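You operate a simulated robot arm through the tools that you are given. There is no shell and no other tool. Be economical: measure what you need, move in short steps, check, and stop when the job is done.

You are at the controls of a simulated two-armed robot. One attempt, no reset.

## Task
Oil the green ejector pin twice and put it in the wooden stand.
Fine: it stands in the oil cup for two pumps; slide the guide cover shut again. Where these are worked on the way, their far stop is far enough and under half their travel is too little: guide cover.

Only the result counts: the job must be done as asked and must still hold three seconds after the hand-in. Knocking over, shifting, dropping, spilling or breaking anything else fails it. Lids that push on must go on centred and level and be pressed home; caps that screw on are set level and turned clockwise until they are tight.

## Robot
Two 7-joint arms with fingered hands on one trunk, on a base that drives. Base frame: it is fixed to the floor where the robot stands at the start and does not move with it; the origin is under the middle of the robot, x ahead of it, y to its left, z up. Lengths are in m, angles in degrees, forces in N, time in s.
The left shoulder is at the start at [0.03, 0.12, 1.163], the right one opposite. With the tool pointing down near the work surface each hand reaches from about 0.2 to 0.68 m from the robot's upright axis, wherever it stands, measured 20 degrees to its own side. Places, roughly: air arm [0.8, 0.4, 1]; black vice knob [0.3, -0.5, 0.9]; bleed knob [0.5, 0.9, 0.9]; blue air button [0.5, 0.1, 0.9]; blue clamp [0.7, 1.9, 1]; door latch [0.3, -0.3, 0.5]; ejector lever [0.5, 2, 1]; front hole of the wooden pin stand [0.4, -0.4, 0.9]; green clamp [0.6, 0.3, 0.9]; guide cover [0.5, -0.1, 0.9]; oil cup [0.4, -0.3, 0.9]; oil pump [0.6, -0.3, 1]; port latch [0.6, 1.8, 0.9]; press lever [0.4, -0.6, 1.2]; purple catch [0.6, 1.4, 1]; red clamp [0.7, 2.1, 1]. Payload 4 kg a hand.
The TCP of each hand is the grasp point between the finger pads, 0.019 m short of the fingertips. In the tool frame z runs along the fingers and y along their closing line. Largest opening 0.12 m; the body of the gripper starts 0.053 m behind the TCP. The gripper is a hand of 3 fingers: y runs from the thumb to the fingers, the wrist lies at [0, 0, -0.219] in the tool frame.
Orientation is that of the tool frame in the base frame, as a unit quaternion [w, x, y, z]. With the fingers straight down and closing along the base's y, the tool's x points along the base's -x, its y along +y and its z along -z.

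## Interface
- The arms move only by the tool send_rows. It takes "left_rows", "right_rows" or both (then of equal length, played together; a hand with none holds still); each is a list of rows, each a list of 6 numbers: the turn, a rotation vector about the tool's x, y, z in rad, then the shift along the tool's x, y, z in m. In form: [[rx, ry, rz, dx, dy, dz], ...]. A call has 1 to 10 rows; each row shifts and turns the commanded pose from where the row before left it, along the tool's axes as they then stand. A row lasts 0.2 s, in which the tool goes at most 0.05 m and 8.6 degrees; a call with a longer step from one row to the next is refused whole. A pose out of reach is approached as far as the arm can. The call stops where the force on the tool passes 40 N (or 10 N more than at its start, if that is more) or the arm is blocked; 0.2 s more then pass. In this call time passes only in rows, and 0.2 s behind the last. The reply holds the time, the measured pose of the TCP, the force on the tool along the base axes, the opening and the grip force, in the units named above and with some noise, with the torque about the TCP (base axes, N m) and any sound that the robot's microphone picked up.
- Cameras (640 x 400 px; columns grow to the right, rows downward): "scene" is now at [0.0407, -0.0321, 1.7065]; the picture's right is [-0.33, -0.94, 0.00], its down [-0.76, 0.27, -0.60] and it looks along [0.56, -0.20, -0.80] (base axes); focal length 282 px, centre (320, 200). "left" rides on the left gripper at [-0.066, -0.004, -0.079] in its tool frame; the picture's right is [0.05, -1.00, 0.00], its down [0.76, 0.04, -0.64] and it looks along [0.64, 0.04, 0.77] (tool axes); focal length 251 px, centre (320, 200). "right" rides on the right gripper at [0.066, -0.004, -0.079] in its tool frame; the picture's right is [0.05, 1.00, 0.00], its down [-0.76, 0.04, -0.64] and it looks along [-0.64, 0.04, 0.77] (tool axes); focal length 251 px, centre (320, 200). There is no depth. A picture from a camera that has moved, and an enlarged one, comes with that camera's place and axes in the base frame and with its lens. The place of the scene camera against the robot may be out by one fixed shift of up to 0.018 m in any direction.
- snapshot(camera): a new picture of that camera. No time passes.
- slide_trunk(by): slides the trunk up (or, below 0, down) by that many m; the arms and the scene camera ride with it, the base frame stays. It gives what a move gives, with no picture.
- base_move(legs): drives the robot by 1 to 6 legs, each [ahead, turn to the left] in m and degrees, along the robot's own axes; the way and the turn of a leg run together, so that a leg with both is an arc; at most 1.5 m and 180 degrees a leg. The arms and the cameras ride along, it lands a little off, and it stops where it bumps. It gives what a move gives.
- curl_fingers(finger1, finger2, thumb_bend, hand): sets how far each is bent, from 0 (flat) to 1 (curled in); at 0.3 the hand is open as for a grip, at 0.7 the pads meet at the TCP. One left out holds its place. A second passes; each finger stops where it meets its share of the squeeze, and holds until it gets a number again. It is the only way to open and close the hand. It gives what a move gives, with no picture; readings hold the bend of each and the force on the fingers (four entries, about 0 where the hand has none), thumb and palm.
- turn_head(pan, tilt): turns the head with the scene camera to pan (to the left, within 120 degrees either way) and tilt (down, from -29 to 69), counted from straight ahead of the robot. It gives what a move gives.
- enlarge(camera, box): a new picture of the part [left, top, right, bottom] of that camera's present view, enlarged. No time passes.
- job_done(): hands the job in; it is judged then, once.

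Work in short steps. Places have to be worked out from the pictures, the camera data and where the tool is seen: move nearer, look again, correct. Check each grasp and each placing, and mend what went wrong. You have 120 turns and 108 pictures in all, those below and enlarged ones among them. Open the grippers and draw the arms clear of the work before you hand the job in, unless the task says otherwise; then end with one line.

The tools are called after "Emit:" by a JSON object that holds its "fn" and its "kwargs". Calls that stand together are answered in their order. send_rows: Moves the arms, as the interface text tells. Its arguments: {"type":"object","properties":{"left_rows":{"type":"array"},"right_rows":{"type":"array"}},"required":[]} The other tools are called the same way: slide_trunk (by) slides the trunk up or down; curl_fingers (finger1, finger2, thumb_bend, hand) moves the fingers one by one; base_move (legs) drives the base; turn_head (pan, tilt) turns the head that bears the scene camera; snapshot (camera) takes a picture; enlarge (camera, box) takes an enlarged picture of a part of a camera's view; job_done () hands the job in.

At the start:

```text
clock: 0.0
left_position: [0.4478, 0.0513, 1.3626]
left_orientation: [0.0, 0.011, 1.0, 0.0]
left_force: [0.3, 0.0, -0.2]
left_ft_torque: [0.0, -0.05, 0.02]
left_finger_gap: 0.1201
left_grasp_force: 0.1
left_shape: jaw
left_bend: [0.3, 0.3, 0.3]
left_finger forces: [0.0, 0.0, 0.1, 0.1, 0.1, 0.1]
right_position: [0.4677, -0.4187, 1.3342]
right_orientation: [-0.001, 0.012, 1.0, 0.0]
right_force: [-0.5, 0.1, -0.2]
right_ft_torque: [0.03, 0.02, -0.03]
right_finger_gap: 0.12
right_grasp_force: 0.2
right_shape: jaw
right_bend: [0.3, 0.3, 0.3]
right_finger forces: [0.0, 0.1, 0.1, 0.0, 0.0, 0.1]
trunk travel left (down, up): [-0.375, 0.165]
robot x, y, heading: [0.0002, -0.001, 0.1]
head pan, tilt: [-19.5, 53.3]
```

scene: 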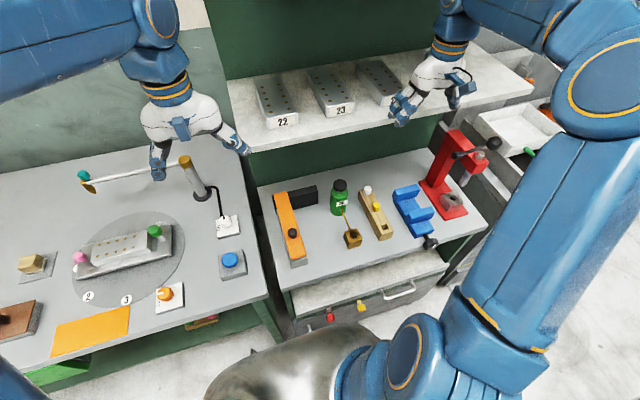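
right: 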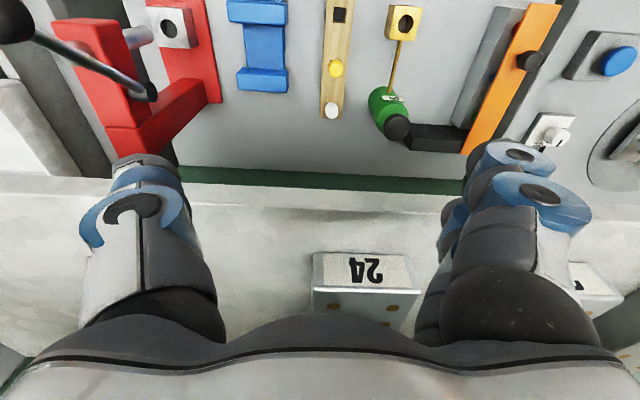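
left: 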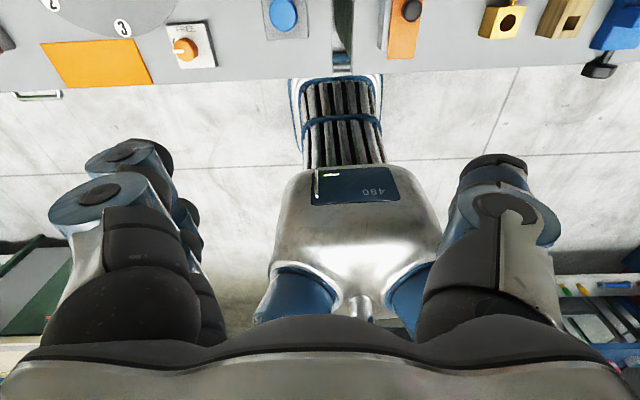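

I start by looking closer at the work area to find the green pin, guide cover, oil cup and stand.

Emit:
{"fn": "enlarge", "kwargs": {"camera": "scene", "box": [250, 150, 450, 275]}}

Emit:
{"fn": "enlarge", "kwargs": {"camera": "scene", "box": [0, 150, 260, 312]}}

Emit:
{"fn": "enlarge", "kwargs": {"camera": "right", "box": [300, 0, 620, 200]}}

```text
3.20 times, centred on (350, 212) of scene
camera zoom: at [0.0407, -0.0321, 1.7065], right [-0.33, -0.94, 0.0], down [-0.76, 0.27, -0.6], along [0.56, -0.2, -0.8], focal length 902 px, centre (224, 160)
```

zoom: 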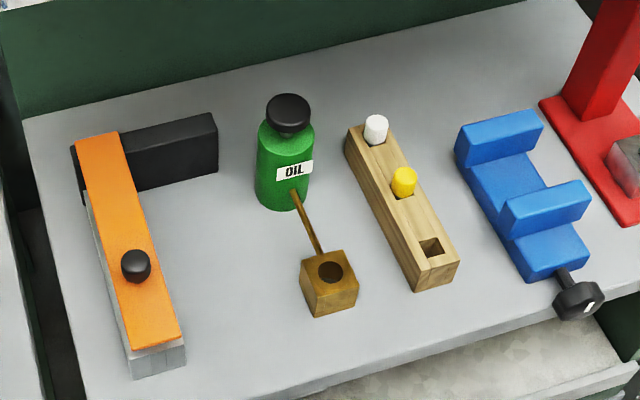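

```text
2.46 times, centred on (130, 231) of scene
camera zoom: at [0.0407, -0.0321, 1.7065], right [-0.33, -0.94, 0.0], down [-0.76, 0.27, -0.6], along [0.56, -0.2, -0.8], focal length 694 px, centre (788, 124)
```

zoom: 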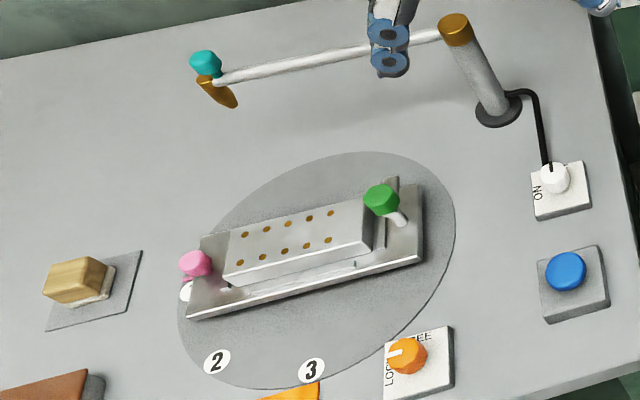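

```text
2.00 times, centred on (460, 100) of right
camera zoom: at [0.4014, -0.4212, 1.4131], right [-0.03, 1.0, 0.0], down [0.77, 0.02, 0.64], along [0.64, 0.02, -0.77], focal length 503 px, centre (40, 400)
```

zoom: 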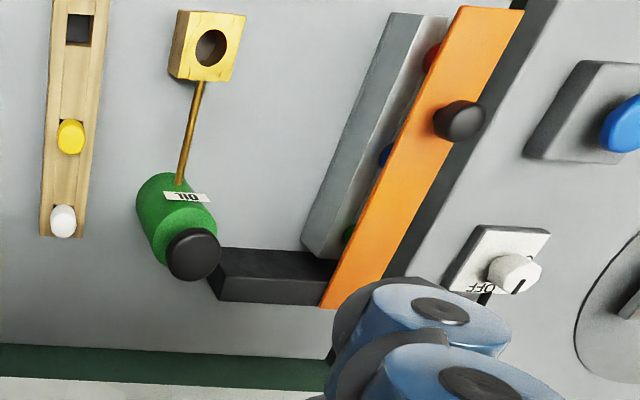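

The pins seem to lie beneath the orange cover (red, blue, green tips seen). I bring the right hand's camera nearer to look at the guide.

Emit:
{"fn": "send_rows", "kwargs": {"right_rows": [[0, 0, 0, 0.024, 0.029, 0.018], [0, 0, 0, 0.024, 0.029, 0.018], [0, 0, 0, 0.024, 0.029, 0.018], [0, 0, 0, 0.024, 0.029, 0.018], [0, 0, 0, 0.024, 0.029, 0.018], [0, 0, 0, 0.024, 0.029, 0.018], [0, 0, 0, 0.024, 0.029, 0.018]]}}

Emit:
{"fn": "snapshot", "kwargs": {"camera": "right"}}

```text
clock: 1.6
left_position: [0.4472, 0.0518, 1.3647]
left_orientation: [-0.001, 0.012, 1.0, 0.0]
left_force: [-0.5, 0.0, 0.0]
left_ft_torque: [0.0, 0.01, 0.01]
left_finger_gap: 0.1199
left_grasp_force: 0.1
left_shape: jaw
left_bend: [0.3, 0.3, 0.3]
left_finger forces: [0.0, 0.1, 0.1, 0.1, 0.0, 0.1]
right_position: [0.303, -0.2103, 1.2084]
right_orientation: [0.0, 0.012, 1.0, 0.0]
right_force: [0.1, 0.4, 0.6]
right_ft_torque: [-0.02, -0.02, -0.01]
right_finger_gap: 0.1198
right_grasp_force: 0.0
right_shape: jaw
right_bend: [0.3, 0.3, 0.3]
right_finger forces: [0.1, 0.1, 0.0, 0.1, 0.1, 0.0]
trunk travel left (down, up): [-0.375, 0.165]
robot x, y, heading: [-0.0005, -0.0028, -0.1]
head pan, tilt: [-19.5, 53.3]
```

```text
101 pictures are left
camera right: at [0.2369, -0.2129, 1.2887], right [-0.03, 1.0, 0.0], down [0.76, 0.02, 0.64], along [0.64, 0.02, -0.77], focal length 251 px, centre (320, 200)
```

right: 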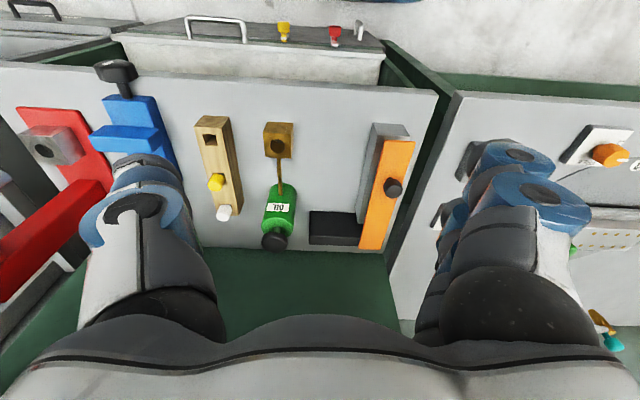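

Emit:
{"fn": "enlarge", "kwargs": {"camera": "right", "box": [280, 110, 440, 260]}}

```text
2.67 times, centred on (360, 185) of right
camera zoom: at [0.2369, -0.2129, 1.2887], right [-0.03, 1.0, 0.0], down [0.76, 0.02, 0.64], along [0.64, 0.02, -0.77], focal length 670 px, centre (213, 240)
```

zoom: 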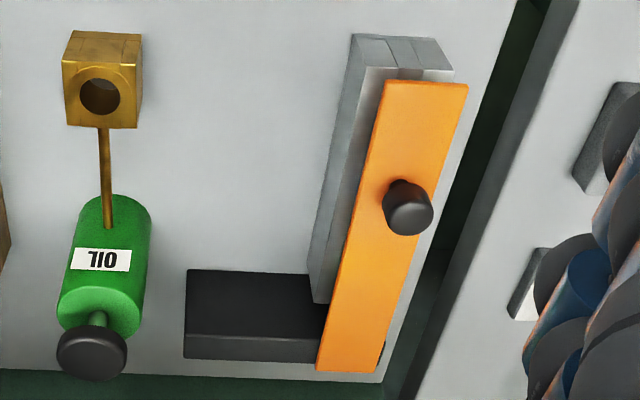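

Cover overlaps the guide but I need a side view of the channel. I shift the right hand and yaw it so its camera looks from the −y side.

Emit:
{"fn": "send_rows", "kwargs": {"right_rows": [[0, 0, 0, -0.027, -0.013, 0.022], [0, 0, 0, -0.027, -0.013, 0.022], [0, 0, 0, -0.027, -0.013, 0.022], [0, 0, 0, -0.027, -0.013, 0.022], [0, 0, -0.15, 0, 0, 0], [0, 0, -0.15, 0, 0, 0], [0, 0, -0.15, 0, 0, 0], [0, 0, -0.15, 0, 0, 0], [0, 0, -0.15, 0, 0, 0], [0, 0, -0.15, 0, 0, 0]]}}

Emit:
{"fn": "snapshot", "kwargs": {"camera": "right"}}

```text
clock: 3.8
left_position: [0.4476, 0.053, 1.3625]
left_orientation: [0.0, 0.011, 1.0, 0.0]
left_force: [1.0, 0.1, -0.7]
left_ft_torque: [0.03, 0.02, 0.0]
left_finger_gap: 0.1199
left_grasp_force: 0.1
left_shape: jaw
left_bend: [0.3, 0.3, 0.3]
left_finger forces: [0.0, 0.0, 0.1, 0.0, 0.1, 0.0]
right_position: [0.411, -0.2672, 1.1195]
right_orientation: [0.0, -0.424, 0.906, 0.0]
right_force: [0.3, 0.7, 0.6]
right_ft_torque: [0.03, 0.02, -0.01]
right_finger_gap: 0.1199
right_grasp_force: 0.0
right_shape: jaw
right_bend: [0.3, 0.3, 0.3]
right_finger forces: [0.1, 0.1, 0.0, 0.0, 0.1, 0.0]
trunk travel left (down, up): [-0.375, 0.165]
robot x, y, heading: [0.0016, -0.0018, -0.1]
head pan, tilt: [-19.5, 53.3]
```

```text
99 pictures are left
camera right: at [0.3714, -0.3205, 1.199], right [-0.8, 0.6, 0.0], down [0.46, 0.61, 0.64], along [0.38, 0.52, -0.77], focal length 251 px, centre (320, 200)
```

right: 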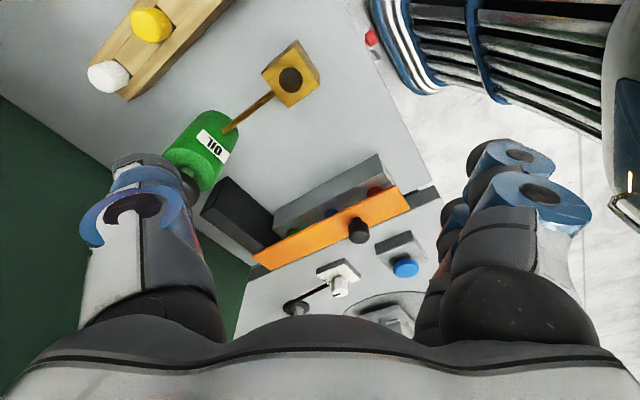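

Emit:
{"fn": "enlarge", "kwargs": {"camera": "right", "box": [190, 130, 450, 280]}}

```text
2.46 times, centred on (320, 205) of right
camera zoom: at [0.3714, -0.3205, 1.199], right [-0.8, 0.6, 0.0], down [0.46, 0.61, 0.64], along [0.38, 0.52, -0.77], focal length 619 px, centre (320, 188)
```

zoom: 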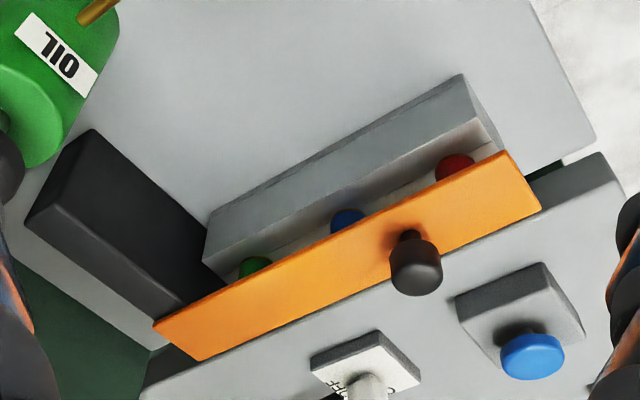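

The green head is at the far end of the channel beneath the cover (cover top z≈0.95, x 0.405–0.647, y≈−0.115…−0.07; knob ≈(0.478,−0.09), top 0.972). I straighten the hand and go above the knob.

Emit:
{"fn": "send_rows", "kwargs": {"right_rows": [[0, 0, 0.146, 0, 0, 0.0117], [0, 0, 0.146, 0, 0, 0.0117], [0, 0, 0.146, 0, 0, 0.0117], [0, 0, 0.146, 0, 0, 0.0117], [0, 0, 0.146, 0, 0, 0.0117], [0, 0, 0.146, 0, 0, 0.0117], [0, 0, 0, -0.0168, 0.0443, 0], [0, 0, 0, -0.0168, 0.0443, 0], [0, 0, 0, -0.0168, 0.0443, 0], [0, 0, 0, -0.0168, 0.0443, 0]]}}

Emit:
{"fn": "snapshot", "kwargs": {"camera": "right"}}

Emit:
{"fn": "snapshot", "kwargs": {"camera": "scene"}}

```text
clock: 6.0
left_position: [0.4491, 0.0529, 1.3622]
left_orientation: [0.0, 0.011, 1.0, 0.0]
left_force: [0.7, 1.0, -0.5]
left_ft_torque: [-0.04, -0.02, 0.03]
left_finger_gap: 0.1197
left_grasp_force: 0.0
left_shape: jaw
left_bend: [0.3, 0.3, 0.3]
left_finger forces: [0.1, 0.1, 0.0, 0.0, 0.0, 0.0]
right_position: [0.4774, -0.0903, 1.0486]
right_orientation: [0.0, 0.001, 1.0, -0.001]
right_force: [0.4, 0.0, -1.0]
right_ft_torque: [-0.04, 0.05, 0.01]
right_finger_gap: 0.12
right_grasp_force: 0.0
right_shape: jaw
right_bend: [0.3, 0.3, 0.3]
right_finger forces: [0.0, 0.1, 0.0, 0.0, 0.0, 0.0]
trunk travel left (down, up): [-0.375, 0.165]
robot x, y, heading: [-0.0003, 0.0004, 0.1]
head pan, tilt: [-19.5, 53.3]
```

```text
97 pictures are left
camera right: at [0.4118, -0.0945, 1.1282], right [-0.05, 1.0, 0.0], down [0.77, 0.04, 0.64], along [0.64, 0.03, -0.77], focal length 251 px, centre (320, 200)
```

right: 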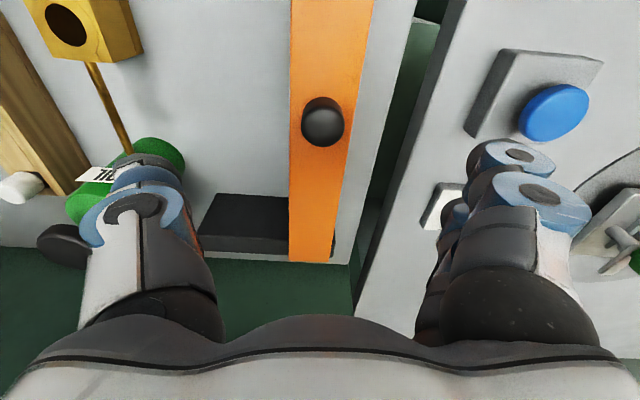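

```text
96 pictures are left
camera scene: at [0.0414, -0.0301, 1.7065], right [-0.33, -0.94, 0.0], down [-0.76, 0.27, -0.6], along [0.56, -0.2, -0.8], focal length 282 px, centre (320, 200)
```

scene: 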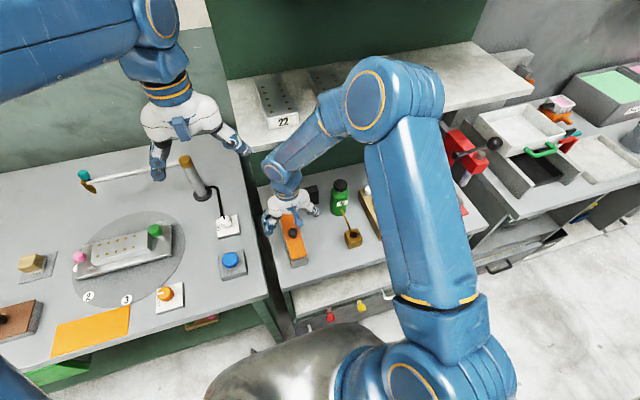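

Knob at about (0.481,−0.089). I lower onto it.

Emit:
{"fn": "send_rows", "kwargs": {"right_rows": [[0, 0, 0, -0.002, 0, 0.04], [0, 0, 0, -0.001, 0, 0.025], [0, 0, 0, 0, 0, 0.012]]}}

Emit:
{"fn": "snapshot", "kwargs": {"camera": "right"}}

```text
clock: 6.8
left_position: [0.449, 0.051, 1.3641]
left_orientation: [0.0, 0.013, 1.0, -0.001]
left_force: [0.8, -0.1, -0.9]
left_ft_torque: [0.01, 0.03, 0.04]
left_finger_gap: 0.1197
left_grasp_force: 0.1
left_shape: jaw
left_bend: [0.3, 0.3, 0.3]
left_finger forces: [0.1, 0.0, 0.0, 0.0, 0.0, 0.1]
right_position: [0.4814, -0.0894, 0.9727]
right_orientation: [0.0, 0.001, 1.0, 0.0]
right_force: [0.3, -0.8, 0.1]
right_ft_torque: [-0.04, -0.01, -0.01]
right_finger_gap: 0.12
right_grasp_force: 0.1
right_shape: jaw
right_bend: [0.3, 0.3, 0.3]
right_finger forces: [0.0, 0.1, 0.0, 0.1, 0.1, 0.0]
trunk travel left (down, up): [-0.375, 0.165]
robot x, y, heading: [-0.0018, 0.0003, -0.2]
head pan, tilt: [-19.5, 53.3]
```

```text
95 pictures are left
camera right: at [0.4154, -0.0935, 1.0514], right [-0.05, 1.0, 0.0], down [0.76, 0.04, 0.64], along [0.64, 0.03, -0.77], focal length 251 px, centre (320, 200)
```

right: 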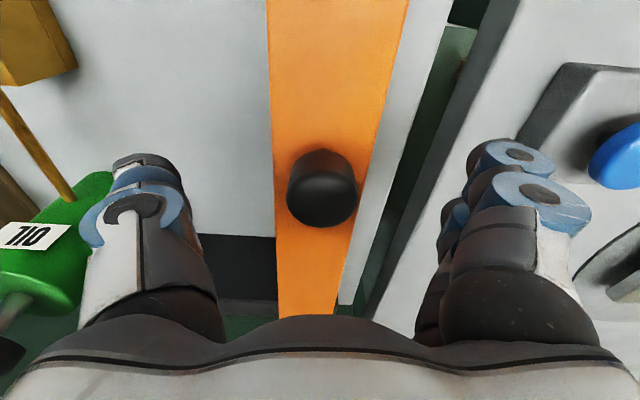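

Knob is centred between the fingers; I close.

Emit:
{"fn": "curl_fingers", "kwargs": {"hand": "right", "finger1": 0.65, "finger2": 0.65, "thumb_bend": 0.65}}

Emit:
{"fn": "snapshot", "kwargs": {"camera": "right"}}

```text
clock: 7.8
left_position: [0.4472, 0.0516, 1.3637]
left_orientation: [0.0, 0.011, 1.0, 0.0]
left_force: [-0.1, -0.8, 0.0]
left_ft_torque: [0.01, 0.0, 0.03]
left_finger_gap: 0.1201
left_grasp_force: 0.0
left_shape: jaw
left_bend: [0.3, 0.3, 0.3]
left_finger forces: [0.0, 0.0, 0.1, 0.1, 0.0, 0.0]
right_position: [0.4818, -0.089, 0.9718]
right_orientation: [0.0, 0.001, 1.0, 0.0]
right_force: [-0.1, -0.2, 0.2]
right_ft_torque: [0.04, -0.02, -0.04]
right_finger_gap: 0.031
right_grasp_force: 2.5
right_shape: fingers
right_bend: [0.63, 0.65, 0.62]
right_finger forces: [2.2, 0.0, 0.1, 0.0, 3.5, 0.0]
trunk travel left (down, up): [-0.375, 0.165]
robot x, y, heading: [-0.0007, 0.0004, -0.2]
head pan, tilt: [-19.5, 53.3]
```

```text
94 pictures are left
camera right: at [0.4155, -0.0936, 1.0516], right [-0.05, 1.0, 0.0], down [0.76, 0.04, 0.64], along [0.64, 0.03, -0.77], focal length 251 px, centre (320, 200)
```

right: 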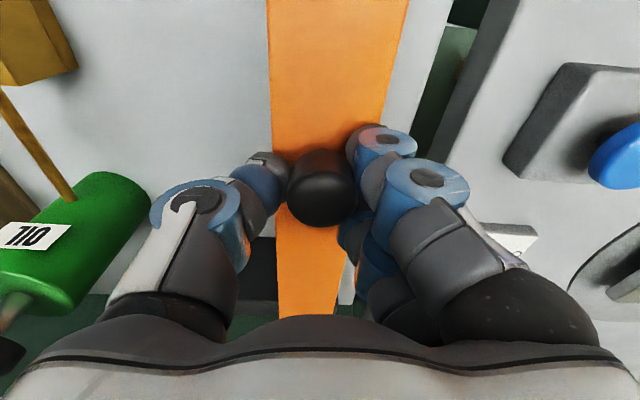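

It's lightly held; I squeeze harder, then try a pull towards the robot.

Emit:
{"fn": "curl_fingers", "kwargs": {"hand": "right", "finger1": 0.75, "finger2": 0.75, "thumb_bend": 0.75}}

Emit:
{"fn": "send_rows", "kwargs": {"right_rows": [[0, 0, 0, 0.01, 0, 0], [0, 0, 0, 0.01, 0, 0]]}}

Emit:
{"fn": "snapshot", "kwargs": {"camera": "right"}}

```text
clock: 8.8
left_position: [0.4476, 0.0515, 1.3638]
left_orientation: [0.001, 0.011, 1.0, 0.0]
left_force: [1.4, -0.3, -0.2]
left_ft_torque: [-0.02, -0.02, 0.0]
left_finger_gap: 0.1202
left_grasp_force: 0.0
left_shape: jaw
left_bend: [0.3, 0.3, 0.3]
left_finger forces: [0.1, 0.0, 0.0, 0.1, 0.0, 0.0]
right_position: [0.4815, -0.0888, 0.9727]
right_orientation: [-0.001, 0.001, 1.0, 0.0]
right_force: [0.3, -1.3, -6.3]
right_ft_torque: [0.06, 0.0, -0.03]
right_finger_gap: 0.0285
right_grasp_force: 12.0
right_shape: fingers
right_bend: [0.64, 0.73, 0.64]
right_finger forces: [7.8, 3.1, 0.1, 0.1, 12.8, 0.1]
trunk travel left (down, up): [-0.375, 0.165]
robot x, y, heading: [-0.0015, -0.0031, 0.0]
head pan, tilt: [-19.5, 53.3]
```

```text
clock: 9.4
left_position: [0.4499, 0.0508, 1.3626]
left_orientation: [-0.002, 0.011, 1.0, 0.0]
left_force: [0.6, -0.3, -0.1]
left_ft_torque: [-0.01, 0.0, 0.01]
left_finger_gap: 0.1199
left_grasp_force: 0.0
left_shape: jaw
left_bend: [0.3, 0.3, 0.3]
left_finger forces: [0.1, 0.0, 0.0, 0.0, 0.0, 0.0]
right_position: [0.4666, -0.0901, 0.9733]
right_orientation: [0.001, 0.003, 1.0, 0.0]
right_force: [22.4, -7.4, 2.4]
right_ft_torque: [-0.11, 0.01, -0.2]
right_finger_gap: 0.0126
right_grasp_force: 14.8
right_shape: fingers
right_bend: [0.75, 0.73, 0.67]
right_finger forces: [0.1, 19.1, 0.1, 0.0, 10.7, 0.0]
trunk travel left (down, up): [-0.375, 0.165]
robot x, y, heading: [-0.003, 0.0019, 0.1]
head pan, tilt: [-19.5, 53.3]
```

```text
93 pictures are left
camera right: at [0.4004, -0.0949, 1.0515], right [-0.05, 1.0, 0.0], down [0.76, 0.04, 0.65], along [0.65, 0.03, -0.76], focal length 251 px, centre (320, 200)
```

right: 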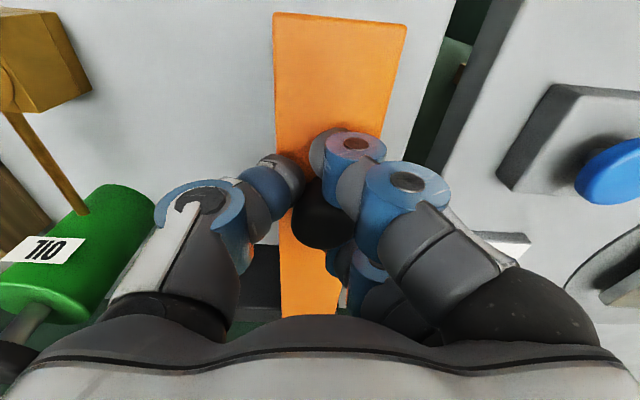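

It is blocked towards the robot (22 N, fingers slipping), so the cover likely opens away. I reverse and push +x.

Emit:
{"fn": "send_rows", "kwargs": {"right_rows": [[0, 0, 0, -0.01, 0, 0], [0, 0, 0, -0.01, 0, 0], [0, 0, 0, -0.01, 0, 0], [0, 0, 0, -0.01, 0, 0]]}}

Emit:
{"fn": "snapshot", "kwargs": {"camera": "right"}}

```text
clock: 10.4
left_position: [0.4444, 0.0505, 1.3636]
left_orientation: [0.001, 0.011, 1.0, 0.0]
left_force: [0.2, -0.2, -0.2]
left_ft_torque: [0.03, 0.03, 0.0]
left_finger_gap: 0.1198
left_grasp_force: 0.0
left_shape: jaw
left_bend: [0.3, 0.3, 0.3]
left_finger forces: [0.0, 0.0, 0.0, 0.0, 0.0, 0.0]
right_position: [0.4878, -0.0906, 0.9729]
right_orientation: [-0.012, -0.001, 1.0, -0.006]
right_force: [-19.2, -8.2, 20.8]
right_ft_torque: [-0.09, 0.23, 0.04]
right_finger_gap: 0.025
right_grasp_force: 18.5
right_shape: fingers
right_bend: [0.75, 0.75, 0.67]
right_finger forces: [20.4, 0.2, 0.0, 0.1, 15.4, 0.0]
trunk travel left (down, up): [-0.375, 0.165]
robot x, y, heading: [-0.003, 0.0034, -0.2]
head pan, tilt: [-19.5, 53.3]
stopped in row 4 (right hand): the force on the tool passed its limit at 43 N (the readings are from after the stop); the commanded pose is now the measured one
```

```text
92 pictures are left
camera right: at [0.4227, -0.0949, 1.0514], right [-0.06, 1.0, -0.01], down [0.78, 0.05, 0.62], along [0.62, 0.03, -0.78], focal length 251 px, centre (320, 200)
```

right: 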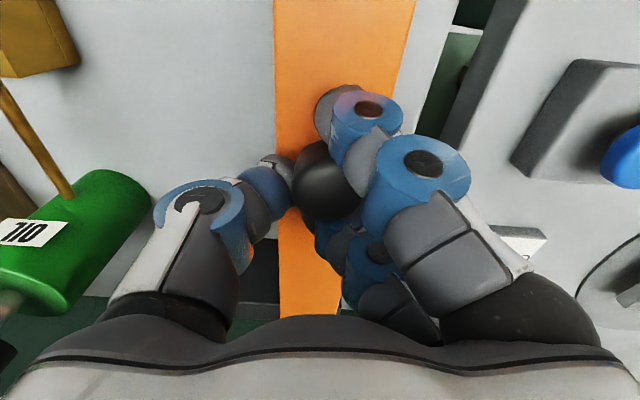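

Blocked along +x too, so the black block may be a cross rail and the cover slides sideways. I open and recentre the hand to try −y.

Emit:
{"fn": "curl_fingers", "kwargs": {"hand": "right", "finger1": 0.3, "finger2": 0.3, "thumb_bend": 0.3}}

Emit:
{"fn": "enlarge", "kwargs": {"camera": "right", "box": [190, 80, 440, 320]}}

```text
clock: 11.4
left_position: [0.4483, 0.0518, 1.3628]
left_orientation: [0.0, 0.01, 1.0, 0.0]
left_force: [-0.3, 0.6, 0.2]
left_ft_torque: [0.01, 0.0, -0.02]
left_finger_gap: 0.1198
left_grasp_force: 0.0
left_shape: jaw
left_bend: [0.3, 0.3, 0.3]
left_finger forces: [0.0, 0.0, 0.0, 0.0, 0.1, 0.0]
right_position: [0.4899, -0.0901, 0.9683]
right_orientation: [-0.011, -0.001, 1.0, -0.002]
right_force: [0.3, -0.4, 0.6]
right_ft_torque: [0.05, -0.03, 0.01]
right_finger_gap: 0.1277
right_grasp_force: 0.1
right_shape: fingers
right_bend: [0.3, 0.3, 0.3]
right_finger forces: [0.0, 0.0, 0.1, 0.1, 0.1, 0.0]
trunk travel left (down, up): [-0.375, 0.165]
robot x, y, heading: [-0.0007, 0.0018, 0.1]
head pan, tilt: [-19.5, 53.3]
```

```text
1.67 times, centred on (315, 200) of right
camera zoom: at [0.4256, -0.0936, 1.0485], right [-0.06, 1.0, 0.0], down [0.78, 0.05, 0.63], along [0.63, 0.03, -0.78], focal length 419 px, centre (328, 200)
```

zoom: 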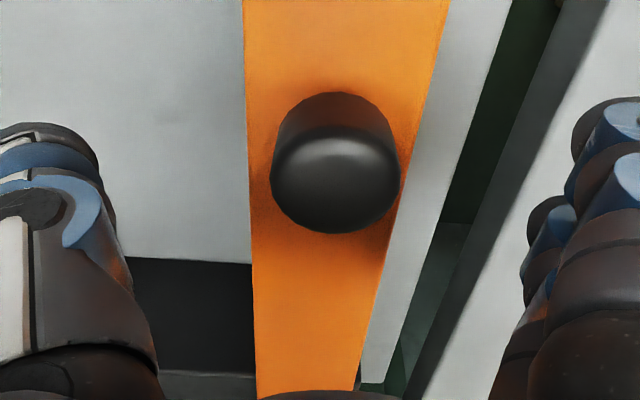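

The pins stand in a narrow body (table z≈0.86) with heads just under the cover, and the black block runs to −y like a rail. I recentre, close on the knob and push towards −y.

Emit:
{"fn": "send_rows", "kwargs": {"right_rows": [[0, 0, 0, 0.009, 0, -0.005]]}}

Emit:
{"fn": "curl_fingers", "kwargs": {"hand": "right", "finger1": 0.67, "finger2": 0.67, "thumb_bend": 0.67}}

Emit:
{"fn": "send_rows", "kwargs": {"right_rows": [[0, 0, 0, 0, -0.01, 0], [0, 0, 0, 0, -0.01, 0], [0, 0, 0, 0, -0.01, 0]]}}

Emit:
{"fn": "snapshot", "kwargs": {"camera": "right"}}

```text
clock: 11.8
left_position: [0.4473, 0.0508, 1.364]
left_orientation: [0.001, 0.011, 1.0, 0.0]
left_force: [-0.5, -0.5, 0.2]
left_ft_torque: [0.01, -0.06, 0.0]
left_finger_gap: 0.12
left_grasp_force: 0.0
left_shape: jaw
left_bend: [0.3, 0.3, 0.3]
left_finger forces: [0.1, 0.0, 0.0, 0.0, 0.1, 0.0]
right_position: [0.4809, -0.0895, 0.975]
right_orientation: [-0.009, 0.0, 1.0, -0.003]
right_force: [0.5, -0.4, -0.1]
right_ft_torque: [0.01, 0.0, 0.01]
right_finger_gap: 0.128
right_grasp_force: 0.0
right_shape: fingers
right_bend: [0.3, 0.3, 0.3]
right_finger forces: [0.1, 0.1, 0.0, 0.0, 0.1, 0.0]
trunk travel left (down, up): [-0.375, 0.165]
robot x, y, heading: [0.0001, 0.0007, -0.1]
head pan, tilt: [-19.5, 53.3]
```

```text
clock: 12.8
left_position: [0.448, 0.0516, 1.3628]
left_orientation: [-0.001, 0.012, 1.0, 0.0]
left_force: [0.0, 0.0, 0.3]
left_ft_torque: [0.0, 0.01, 0.01]
left_finger_gap: 0.1202
left_grasp_force: 0.1
left_shape: jaw
left_bend: [0.3, 0.3, 0.3]
left_finger forces: [0.0, 0.1, 0.1, 0.0, 0.0, 0.0]
right_position: [0.4814, -0.0896, 0.9751]
right_orientation: [-0.01, 0.0, 1.0, -0.002]
right_force: [-0.2, -0.1, -3.1]
right_ft_torque: [0.0, -0.01, -0.05]
right_finger_gap: 0.03
right_grasp_force: 5.3
right_shape: fingers
right_bend: [0.64, 0.66, 0.63]
right_finger forces: [4.0, 0.9, 0.0, 0.1, 5.5, 0.0]
trunk travel left (down, up): [-0.375, 0.165]
robot x, y, heading: [-0.0008, 0.0014, 0.2]
head pan, tilt: [-19.5, 53.3]
```

```text
clock: 13.6
left_position: [0.4475, 0.0523, 1.3623]
left_orientation: [0.0, 0.011, 1.0, -0.001]
left_force: [-0.3, -0.3, 0.3]
left_ft_torque: [-0.02, -0.01, -0.01]
left_finger_gap: 0.1198
left_grasp_force: 0.0
left_shape: jaw
left_bend: [0.3, 0.3, 0.3]
left_finger forces: [0.1, 0.0, 0.1, 0.0, 0.0, 0.0]
right_position: [0.482, -0.1183, 0.9746]
right_orientation: [-0.009, 0.0, 1.0, -0.003]
right_force: [-2.9, 1.6, -3.1]
right_ft_torque: [0.02, -0.02, -0.06]
right_finger_gap: 0.0302
right_grasp_force: 4.6
right_shape: fingers
right_bend: [0.64, 0.66, 0.63]
right_finger forces: [5.0, 0.6, 0.0, 0.0, 4.2, 0.0]
trunk travel left (down, up): [-0.375, 0.165]
robot x, y, heading: [0.0013, 0.0033, -0.1]
head pan, tilt: [-19.5, 53.3]
```

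```text
90 pictures are left
camera right: at [0.4169, -0.1234, 1.0553], right [-0.06, 1.0, 0.0], down [0.78, 0.05, 0.63], along [0.63, 0.03, -0.78], focal length 251 px, centre (320, 200)
```

right: 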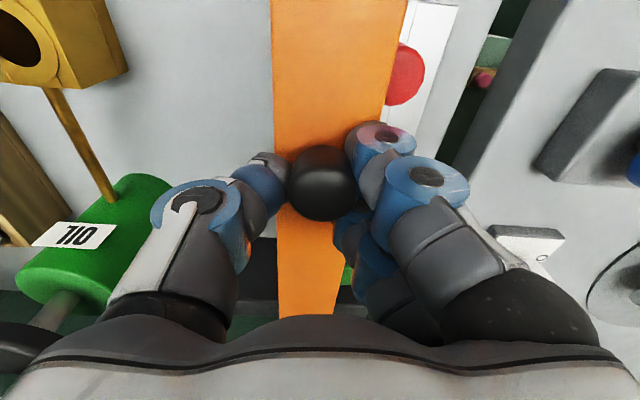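

The cover slides to −y and uncovers red and green heads. I continue to the far stop.

Emit:
{"fn": "send_rows", "kwargs": {"right_rows": [[0, 0, 0, 0, -0.012, 0], [0, 0, 0, 0, -0.012, 0], [0, 0, 0, 0, -0.012, 0], [0, 0, 0, 0, -0.012, 0], [0, 0, 0, 0, -0.012, 0]]}}

Emit:
{"fn": "snapshot", "kwargs": {"camera": "right"}}

```text
clock: 14.8
left_position: [0.4473, 0.0513, 1.3634]
left_orientation: [0.0, 0.012, 1.0, 0.0]
left_force: [0.0, -0.2, -0.9]
left_ft_torque: [-0.01, 0.01, 0.02]
left_finger_gap: 0.12
left_grasp_force: 0.0
left_shape: jaw
left_bend: [0.3, 0.3, 0.3]
left_finger forces: [0.0, 0.1, 0.0, 0.0, 0.1, 0.0]
right_position: [0.4824, -0.179, 0.9758]
right_orientation: [-0.009, 0.0, 1.0, -0.003]
right_force: [-5.0, 1.4, -2.7]
right_ft_torque: [-0.03, -0.02, -0.04]
right_finger_gap: 0.0304
right_grasp_force: 5.5
right_shape: fingers
right_bend: [0.63, 0.67, 0.64]
right_finger forces: [6.3, 0.1, 0.0, 0.0, 3.8, 0.0]
trunk travel left (down, up): [-0.375, 0.165]
robot x, y, heading: [0.0007, -0.0011, 0.3]
head pan, tilt: [-19.5, 53.3]
```

```text
89 pictures are left
camera right: at [0.4171, -0.1833, 1.0557], right [-0.06, 1.0, 0.0], down [0.78, 0.05, 0.63], along [0.63, 0.03, -0.78], focal length 251 px, centre (320, 200)
```

right: 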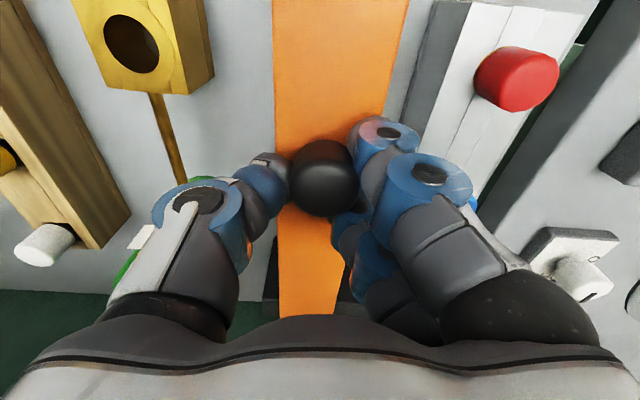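

Still free after 0.09 m; I go a bit further watching the oil bottle.

Emit:
{"fn": "send_rows", "kwargs": {"right_rows": [[0, 0, 0, 0, -0.008, 0], [0, 0, 0, 0, -0.008, 0]]}}

Emit:
{"fn": "snapshot", "kwargs": {"camera": "scene"}}

```text
clock: 15.4
left_position: [0.4475, 0.0551, 1.3636]
left_orientation: [0.0, 0.012, 1.0, 0.0]
left_force: [-0.2, 1.0, 0.6]
left_ft_torque: [-0.02, 0.01, 0.01]
left_finger_gap: 0.12
left_grasp_force: 0.0
left_shape: jaw
left_bend: [0.3, 0.3, 0.3]
left_finger forces: [0.0, 0.0, 0.0, 0.0, 0.0, 0.0]
right_position: [0.4822, -0.1903, 0.9768]
right_orientation: [-0.008, -0.001, 1.0, -0.002]
right_force: [-2.5, 13.2, -1.3]
right_ft_torque: [0.03, -0.01, -0.09]
right_finger_gap: 0.0318
right_grasp_force: 7.5
right_shape: fingers
right_bend: [0.6, 0.66, 0.66]
right_finger forces: [12.1, 1.0, 0.1, 0.0, 0.2, 0.0]
trunk travel left (down, up): [-0.375, 0.165]
robot x, y, heading: [0.0012, -0.0001, 0.3]
head pan, tilt: [-19.5, 53.3]
```

```text
88 pictures are left
camera scene: at [0.0401, -0.0291, 1.7066], right [-0.33, -0.94, 0.0], down [-0.76, 0.27, -0.6], along [0.56, -0.2, -0.8], focal length 282 px, centre (320, 200)
```

scene: 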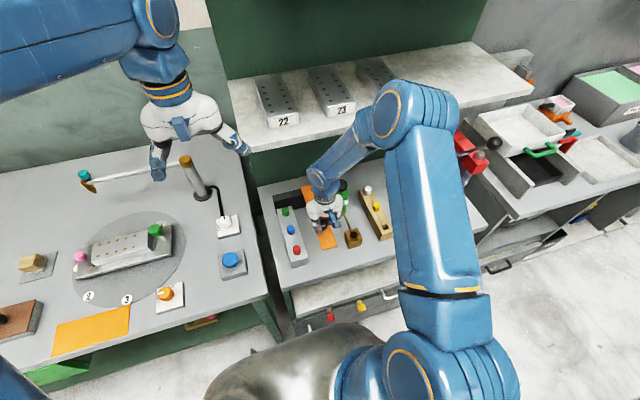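

Stop reached (13 N). I release and raise the hand.

Emit:
{"fn": "send_rows", "kwargs": {"right_rows": [[0, 0, 0, 0, 0.004, 0]]}}

Emit:
{"fn": "curl_fingers", "kwargs": {"hand": "right", "finger1": 0.3, "finger2": 0.3, "thumb_bend": 0.3}}

Emit:
{"fn": "send_rows", "kwargs": {"right_rows": [[0, 0, 0, 0, 0, -0.04], [0, 0, 0, 0, 0.02, -0.04], [0, 0, 0, 0, 0.025, -0.04]]}}

Emit:
{"fn": "snapshot", "kwargs": {"camera": "right"}}

Emit:
{"fn": "enlarge", "kwargs": {"camera": "scene", "box": [250, 150, 450, 275]}}

```text
clock: 15.8
left_position: [0.4473, 0.053, 1.3633]
left_orientation: [0.001, 0.011, 1.0, -0.001]
left_force: [0.1, 0.3, 0.1]
left_ft_torque: [-0.02, 0.0, -0.01]
left_finger_gap: 0.1203
left_grasp_force: 0.0
left_shape: jaw
left_bend: [0.3, 0.3, 0.3]
left_finger forces: [0.0, 0.1, 0.1, 0.0, 0.1, 0.0]
right_position: [0.4832, -0.1901, 0.9758]
right_orientation: [-0.009, -0.001, 1.0, -0.003]
right_force: [-3.0, 9.8, 2.7]
right_ft_torque: [0.08, 0.01, -0.05]
right_finger_gap: 0.0314
right_grasp_force: 6.1
right_shape: fingers
right_bend: [0.61, 0.67, 0.67]
right_finger forces: [10.6, 0.6, 0.1, 0.0, 0.9, 0.1]
trunk travel left (down, up): [-0.375, 0.165]
robot x, y, heading: [0.0006, 0.0014, 0.3]
head pan, tilt: [-19.5, 53.3]
```

```text
clock: 16.8
left_position: [0.4474, 0.0518, 1.3629]
left_orientation: [0.0, 0.012, 1.0, 0.0]
left_force: [0.1, -0.1, -0.2]
left_ft_torque: [-0.01, -0.02, 0.03]
left_finger_gap: 0.12
left_grasp_force: 0.1
left_shape: jaw
left_bend: [0.3, 0.3, 0.3]
left_finger forces: [0.0, 0.0, 0.1, 0.1, 0.1, 0.0]
right_position: [0.4831, -0.191, 0.9761]
right_orientation: [-0.009, -0.001, 1.0, -0.002]
right_force: [0.2, -0.6, 0.0]
right_ft_torque: [-0.01, 0.02, -0.04]
right_finger_gap: 0.128
right_grasp_force: 0.1
right_shape: fingers
right_bend: [0.3, 0.3, 0.3]
right_finger forces: [0.1, 0.1, 0.1, 0.1, 0.0, 0.1]
trunk travel left (down, up): [-0.375, 0.165]
robot x, y, heading: [0.0014, -0.0003, 0.0]
head pan, tilt: [-19.5, 53.3]
```

```text
clock: 17.6
left_position: [0.4366, 0.0577, 1.369]
left_orientation: [0.005, 0.009, 1.0, -0.001]
left_force: [-0.4, 2.5, -1.5]
left_ft_torque: [-0.13, 0.0, -0.03]
left_finger_gap: 0.1196
left_grasp_force: 0.1
left_shape: jaw
left_bend: [0.3, 0.3, 0.3]
left_finger forces: [0.0, 0.0, 0.0, 0.0, 0.0, 0.0]
right_position: [0.4727, -0.1433, 1.1073]
right_orientation: [-0.003, 0.0, 1.0, -0.006]
right_force: [-8.8, -6.8, 0.4]
right_ft_torque: [0.47, -0.72, -0.02]
right_finger_gap: 0.1284
right_grasp_force: 0.0
right_shape: fingers
right_bend: [0.3, 0.3, 0.3]
right_finger forces: [0.1, 0.0, 0.0, 0.0, 0.1, 0.0]
trunk travel left (down, up): [-0.375, 0.165]
robot x, y, heading: [0.0014, -0.0017, -0.1]
head pan, tilt: [-19.5, 53.3]
```

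```text
87 pictures are left
camera right: at [0.4076, -0.1464, 1.1863], right [-0.05, 1.0, -0.01], down [0.77, 0.05, 0.64], along [0.64, 0.03, -0.77], focal length 251 px, centre (320, 200)
```

right: 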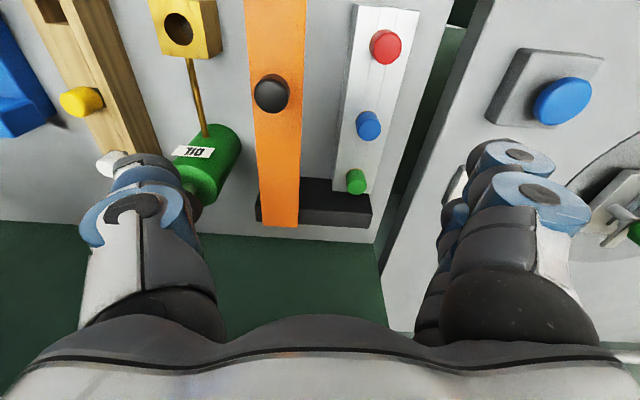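

```text
3.20 times, centred on (350, 212) of scene
camera zoom: at [0.0259, -0.0262, 1.7083], right [-0.33, -0.94, 0.0], down [-0.75, 0.26, -0.61], along [0.57, -0.2, -0.8], focal length 902 px, centre (224, 160)
```

zoom: 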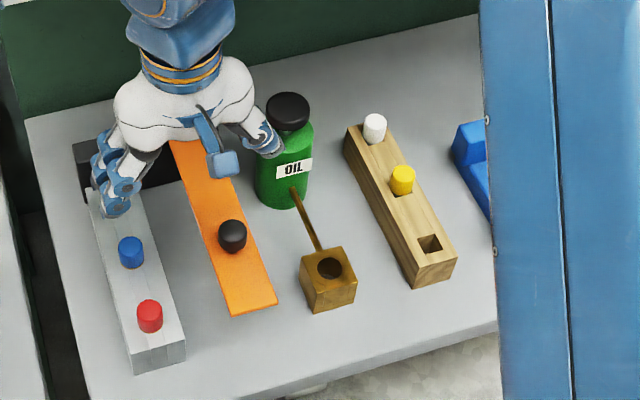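

A side force on both hands suggests the arm touches something; I check the wide view.

Emit:
{"fn": "snapshot", "kwargs": {"camera": "scene"}}

```text
85 pictures are left
camera scene: at [0.0259, -0.0262, 1.7083], right [-0.33, -0.94, 0.0], down [-0.75, 0.26, -0.61], along [0.57, -0.2, -0.8], focal length 282 px, centre (320, 200)
```

scene: 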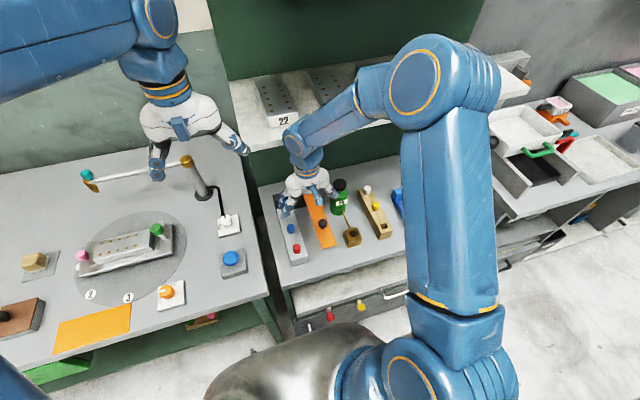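

Either a sway or forearm contact with the shelf; I move slightly down/back and read the forces.

Emit:
{"fn": "send_rows", "kwargs": {"right_rows": [[0, 0, 0, 0.01, 0, 0.005], [0, 0, 0, 0.01, 0, 0.005], [0, 0, 0, 0, 0, 0]]}}

```text
clock: 18.4
left_position: [0.4464, 0.0516, 1.3635]
left_orientation: [0.0, 0.012, 1.0, 0.0]
left_force: [0.2, 0.0, 0.9]
left_ft_torque: [-0.01, -0.05, 0.0]
left_finger_gap: 0.12
left_grasp_force: 0.0
left_shape: jaw
left_bend: [0.3, 0.3, 0.3]
left_finger forces: [0.0, 0.0, 0.0, 0.1, 0.1, 0.0]
right_position: [0.4633, -0.1444, 1.0868]
right_orientation: [-0.008, -0.001, 1.0, -0.003]
right_force: [-0.6, 0.5, -0.3]
right_ft_torque: [0.0, -0.01, -0.03]
right_finger_gap: 0.1284
right_grasp_force: 0.0
right_shape: fingers
right_bend: [0.3, 0.3, 0.3]
right_finger forces: [0.1, 0.1, 0.0, 0.0, 0.0, 0.0]
trunk travel left (down, up): [-0.375, 0.165]
robot x, y, heading: [-0.0005, -0.0016, 0.1]
head pan, tilt: [-19.5, 53.3]
```

Forces are back to zero – the hand's back had touched the shelf (front edge ≈x 0.54, z ≈1.24). I'll need a tilted approach; first I measure the pin, cup and stand.

Emit:
{"fn": "enlarge", "kwargs": {"camera": "right", "box": [300, 0, 440, 200]}}

Emit:
{"fn": "enlarge", "kwargs": {"camera": "right", "box": [0, 0, 260, 200]}}

```text
2.00 times, centred on (370, 100) of right
camera zoom: at [0.3979, -0.1498, 1.1674], right [-0.06, 1.0, 0.0], down [0.78, 0.05, 0.63], along [0.63, 0.03, -0.78], focal length 503 px, centre (220, 400)
```

zoom: 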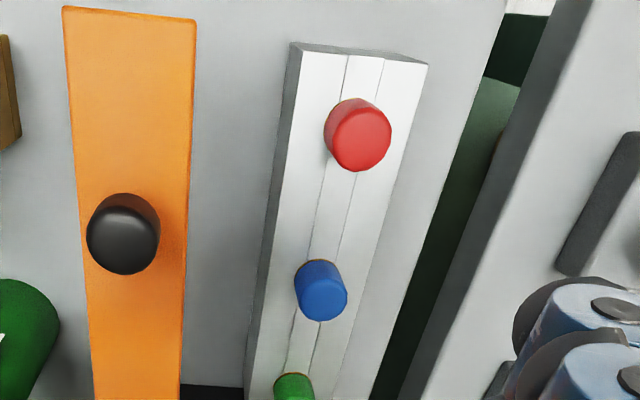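

```text
2.00 times, centred on (130, 100) of right
camera zoom: at [0.3979, -0.1498, 1.1674], right [-0.06, 1.0, 0.0], down [0.78, 0.05, 0.63], along [0.63, 0.03, -0.78], focal length 503 px, centre (700, 400)
```

zoom: 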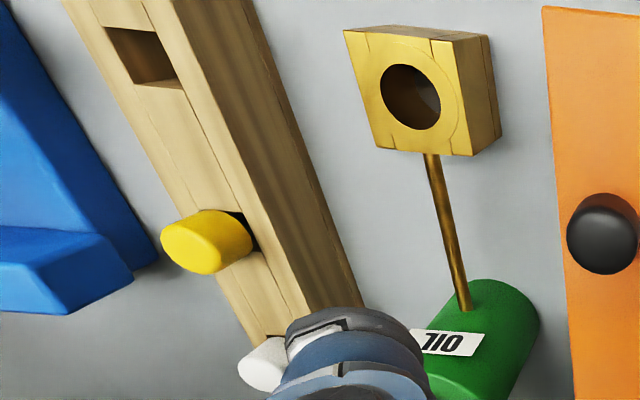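

Green head is at ≈(0.588,−0.095), top z≈0.94 (red 0.441, blue 0.514, same row). I tilt the hand ~34° so its back stays clear of the shelf and go above the green head.

Emit:
{"fn": "send_rows", "kwargs": {"right_rows": [[0, -0.148, 0, 0, 0, 0], [0, -0.148, 0, 0, 0, 0], [0, -0.148, 0, 0, 0, 0], [0, -0.148, 0, 0, 0, 0], [0, 0, 0, -0.014, 0.0125, 0.0355], [0, 0, 0, -0.014, 0.0125, 0.0355], [0, 0, 0, -0.014, 0.0125, 0.0355], [0, 0, 0, -0.0107, 0.0125, 0.0275]]}}

Emit:
{"fn": "snapshot", "kwargs": {"camera": "right"}}

Emit:
{"fn": "snapshot", "kwargs": {"camera": "scene"}}

```text
clock: 20.2
left_position: [0.448, 0.0529, 1.3624]
left_orientation: [-0.001, 0.011, 1.0, 0.0]
left_force: [0.1, 0.3, 0.5]
left_ft_torque: [-0.04, 0.02, 0.02]
left_finger_gap: 0.1197
left_grasp_force: 0.0
left_shape: jaw
left_bend: [0.3, 0.3, 0.3]
left_finger forces: [0.0, 0.0, 0.1, 0.0, 0.1, 0.0]
right_position: [0.5836, -0.0945, 1.0023]
right_orientation: [0.282, -0.002, 0.959, -0.002]
right_force: [-0.1, 0.3, -0.6]
right_ft_torque: [-0.03, 0.0, 0.01]
right_finger_gap: 0.1282
right_grasp_force: 0.0
right_shape: fingers
right_bend: [0.3, 0.3, 0.3]
right_finger forces: [0.1, 0.0, 0.0, 0.1, 0.0, 0.0]
trunk travel left (down, up): [-0.375, 0.165]
robot x, y, heading: [0.0026, 0.0012, -0.1]
head pan, tilt: [-19.5, 53.3]
```

```text
82 pictures are left
camera right: at [0.4846, -0.0987, 1.0323], right [-0.05, 1.0, -0.04], down [0.29, 0.05, 0.95], along [0.95, 0.03, -0.3], focal length 251 px, centre (320, 200)
```

right: 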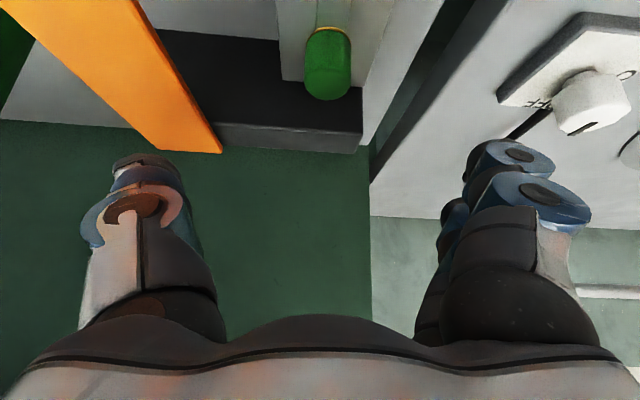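

```text
81 pictures are left
camera scene: at [0.0423, -0.0309, 1.7065], right [-0.33, -0.94, 0.0], down [-0.76, 0.27, -0.6], along [0.56, -0.2, -0.8], focal length 282 px, centre (320, 200)
```

scene: 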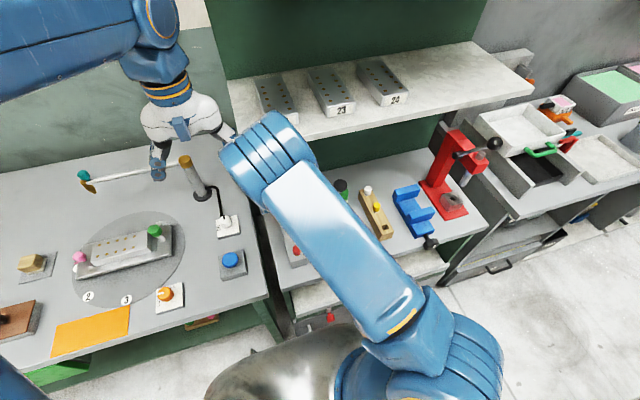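

Green head seen at (0.588,−0.094), z 0.92–0.94. I move the left hand away from the right elbow, and lower the right hand around the head.

Emit:
{"fn": "send_rows", "kwargs": {"left_rows": [[0, 0, 0, 0, 0.045, 0], [0, 0, 0, 0, 0.045, 0], [0, 0, 0, 0, 0.045, 0], [0, 0, 0, 0, 0.045, 0]]}}

Emit:
{"fn": "send_rows", "kwargs": {"right_rows": [[0, 0, 0, 0.0103, 0, 0.0184], [0, 0, 0, 0.0103, 0, 0.0184], [0, 0, 0, 0.0102, 0, 0.0183]]}}

Emit:
{"fn": "snapshot", "kwargs": {"camera": "right"}}

```text
clock: 21.2
left_position: [0.4541, 0.2321, 1.3617]
left_orientation: [0.0, 0.011, 1.0, 0.0]
left_force: [0.2, 0.1, 0.7]
left_ft_torque: [0.01, 0.08, 0.01]
left_finger_gap: 0.1203
left_grasp_force: 0.1
left_shape: jaw
left_bend: [0.3, 0.3, 0.3]
left_finger forces: [0.1, 0.0, 0.1, 0.1, 0.0, 0.0]
right_position: [0.5821, -0.0936, 1.0017]
right_orientation: [0.283, -0.001, 0.959, -0.003]
right_force: [-0.1, -1.0, 0.2]
right_ft_torque: [-0.01, 0.0, 0.01]
right_finger_gap: 0.1281
right_grasp_force: 0.1
right_shape: fingers
right_bend: [0.3, 0.3, 0.3]
right_finger forces: [0.0, 0.0, 0.0, 0.1, 0.1, 0.0]
trunk travel left (down, up): [-0.375, 0.165]
robot x, y, heading: [0.0022, 0.0037, 0.2]
head pan, tilt: [-19.5, 53.3]
```

```text
clock: 21.9
left_position: [0.452, 0.2304, 1.3639]
left_orientation: [0.001, 0.011, 1.0, 0.0]
left_force: [0.6, -0.4, -0.5]
left_ft_torque: [-0.02, 0.04, -0.02]
left_finger_gap: 0.1198
left_grasp_force: 0.0
left_shape: jaw
left_bend: [0.3, 0.3, 0.3]
left_finger forces: [0.0, 0.0, 0.0, 0.0, 0.0, 0.0]
right_position: [0.5875, -0.0905, 0.9578]
right_orientation: [0.291, -0.006, 0.957, 0.001]
right_force: [-13.9, 5.7, 23.5]
right_ft_torque: [-1.73, 0.08, -1.02]
right_finger_gap: 0.1342
right_grasp_force: 12.0
right_shape: fingers
right_bend: [0.3, 0.3, 0.21]
right_finger forces: [0.1, 0.0, 0.1, 0.1, 23.9, 0.0]
trunk travel left (down, up): [-0.375, 0.165]
robot x, y, heading: [-0.0005, -0.0014, 0.1]
head pan, tilt: [-19.5, 53.3]
stopped in row 3 (right hand): the force on the tool passed its limit at 48 N (the readings are from after the stop); the commanded pose is now the measured one
```

```text
80 pictures are left
camera right: at [0.4888, -0.096, 0.9864], right [-0.06, 1.0, -0.03], down [0.28, 0.05, 0.96], along [0.96, 0.05, -0.28], focal length 251 px, centre (320, 200)
```

right: 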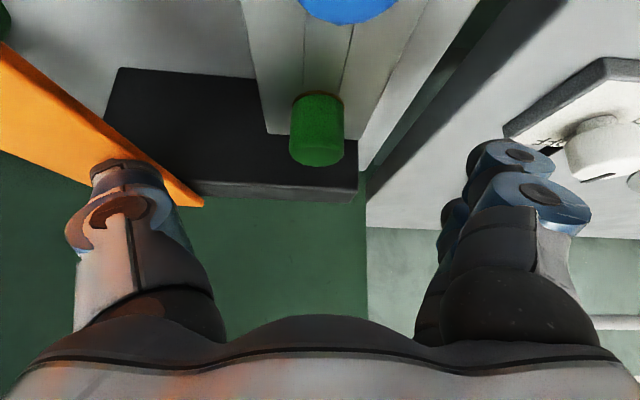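

The open thumb's tip touched the cover. I back up a little, half-close the fingers (~6 cm gap), and try again.

Emit:
{"fn": "send_rows", "kwargs": {"right_rows": [[0, 0, 0, -0.008, -0.003, -0.013]]}}

Emit:
{"fn": "curl_fingers", "kwargs": {"hand": "right", "finger1": 0.5, "finger2": 0.5, "thumb_bend": 0.5}}

Emit:
{"fn": "snapshot", "kwargs": {"camera": "right"}}

```text
clock: 22.3
left_position: [0.4547, 0.2299, 1.3619]
left_orientation: [-0.001, 0.012, 1.0, 0.0]
left_force: [0.3, 0.9, 1.3]
left_ft_torque: [0.0, 0.0, 0.0]
left_finger_gap: 0.12
left_grasp_force: 0.0
left_shape: jaw
left_bend: [0.3, 0.3, 0.3]
left_finger forces: [0.0, 0.1, 0.0, 0.0, 0.1, 0.0]
right_position: [0.5887, -0.0949, 0.9686]
right_orientation: [0.288, -0.005, 0.958, 0.002]
right_force: [-0.1, -0.5, -0.2]
right_ft_torque: [-0.01, 0.02, 0.0]
right_finger_gap: 0.1285
right_grasp_force: 0.2
right_shape: fingers
right_bend: [0.3, 0.3, 0.3]
right_finger forces: [0.0, 0.0, 0.0, 0.1, 0.0, 0.0]
trunk travel left (down, up): [-0.375, 0.165]
robot x, y, heading: [-0.0007, -0.0011, 0.1]
head pan, tilt: [-19.5, 53.3]
```

```text
clock: 23.3
left_position: [0.4534, 0.2317, 1.3633]
left_orientation: [0.0, 0.012, 1.0, 0.0]
left_force: [-0.4, -0.4, 0.0]
left_ft_torque: [0.01, 0.02, 0.0]
left_finger_gap: 0.1202
left_grasp_force: 0.0
left_shape: jaw
left_bend: [0.3, 0.3, 0.3]
left_finger forces: [0.0, 0.1, 0.0, 0.0, 0.0, 0.0]
right_position: [0.5901, -0.0949, 0.9696]
right_orientation: [0.289, -0.006, 0.957, 0.002]
right_force: [0.2, 0.7, 0.2]
right_ft_torque: [-0.05, -0.02, -0.01]
right_finger_gap: 0.0689
right_grasp_force: 0.1
right_shape: fingers
right_bend: [0.5, 0.5, 0.5]
right_finger forces: [0.1, 0.0, 0.0, 0.0, 0.0, 0.0]
trunk travel left (down, up): [-0.375, 0.165]
robot x, y, heading: [-0.0023, 0.0014, -0.0]
head pan, tilt: [-19.5, 53.3]
```

```text
79 pictures are left
camera right: at [0.4902, -0.1002, 0.9984], right [-0.06, 1.0, -0.03], down [0.28, 0.05, 0.96], along [0.96, 0.05, -0.28], focal length 251 px, centre (320, 200)
```

right: 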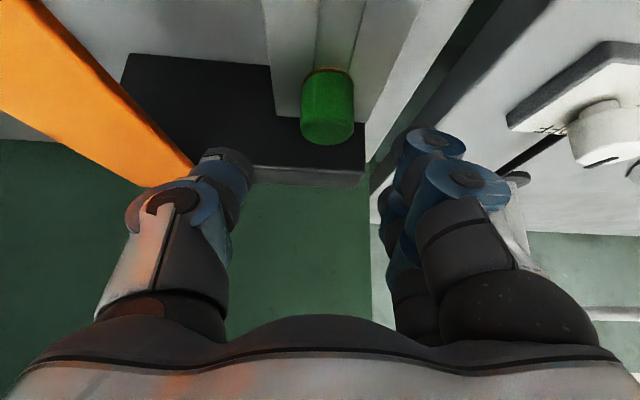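

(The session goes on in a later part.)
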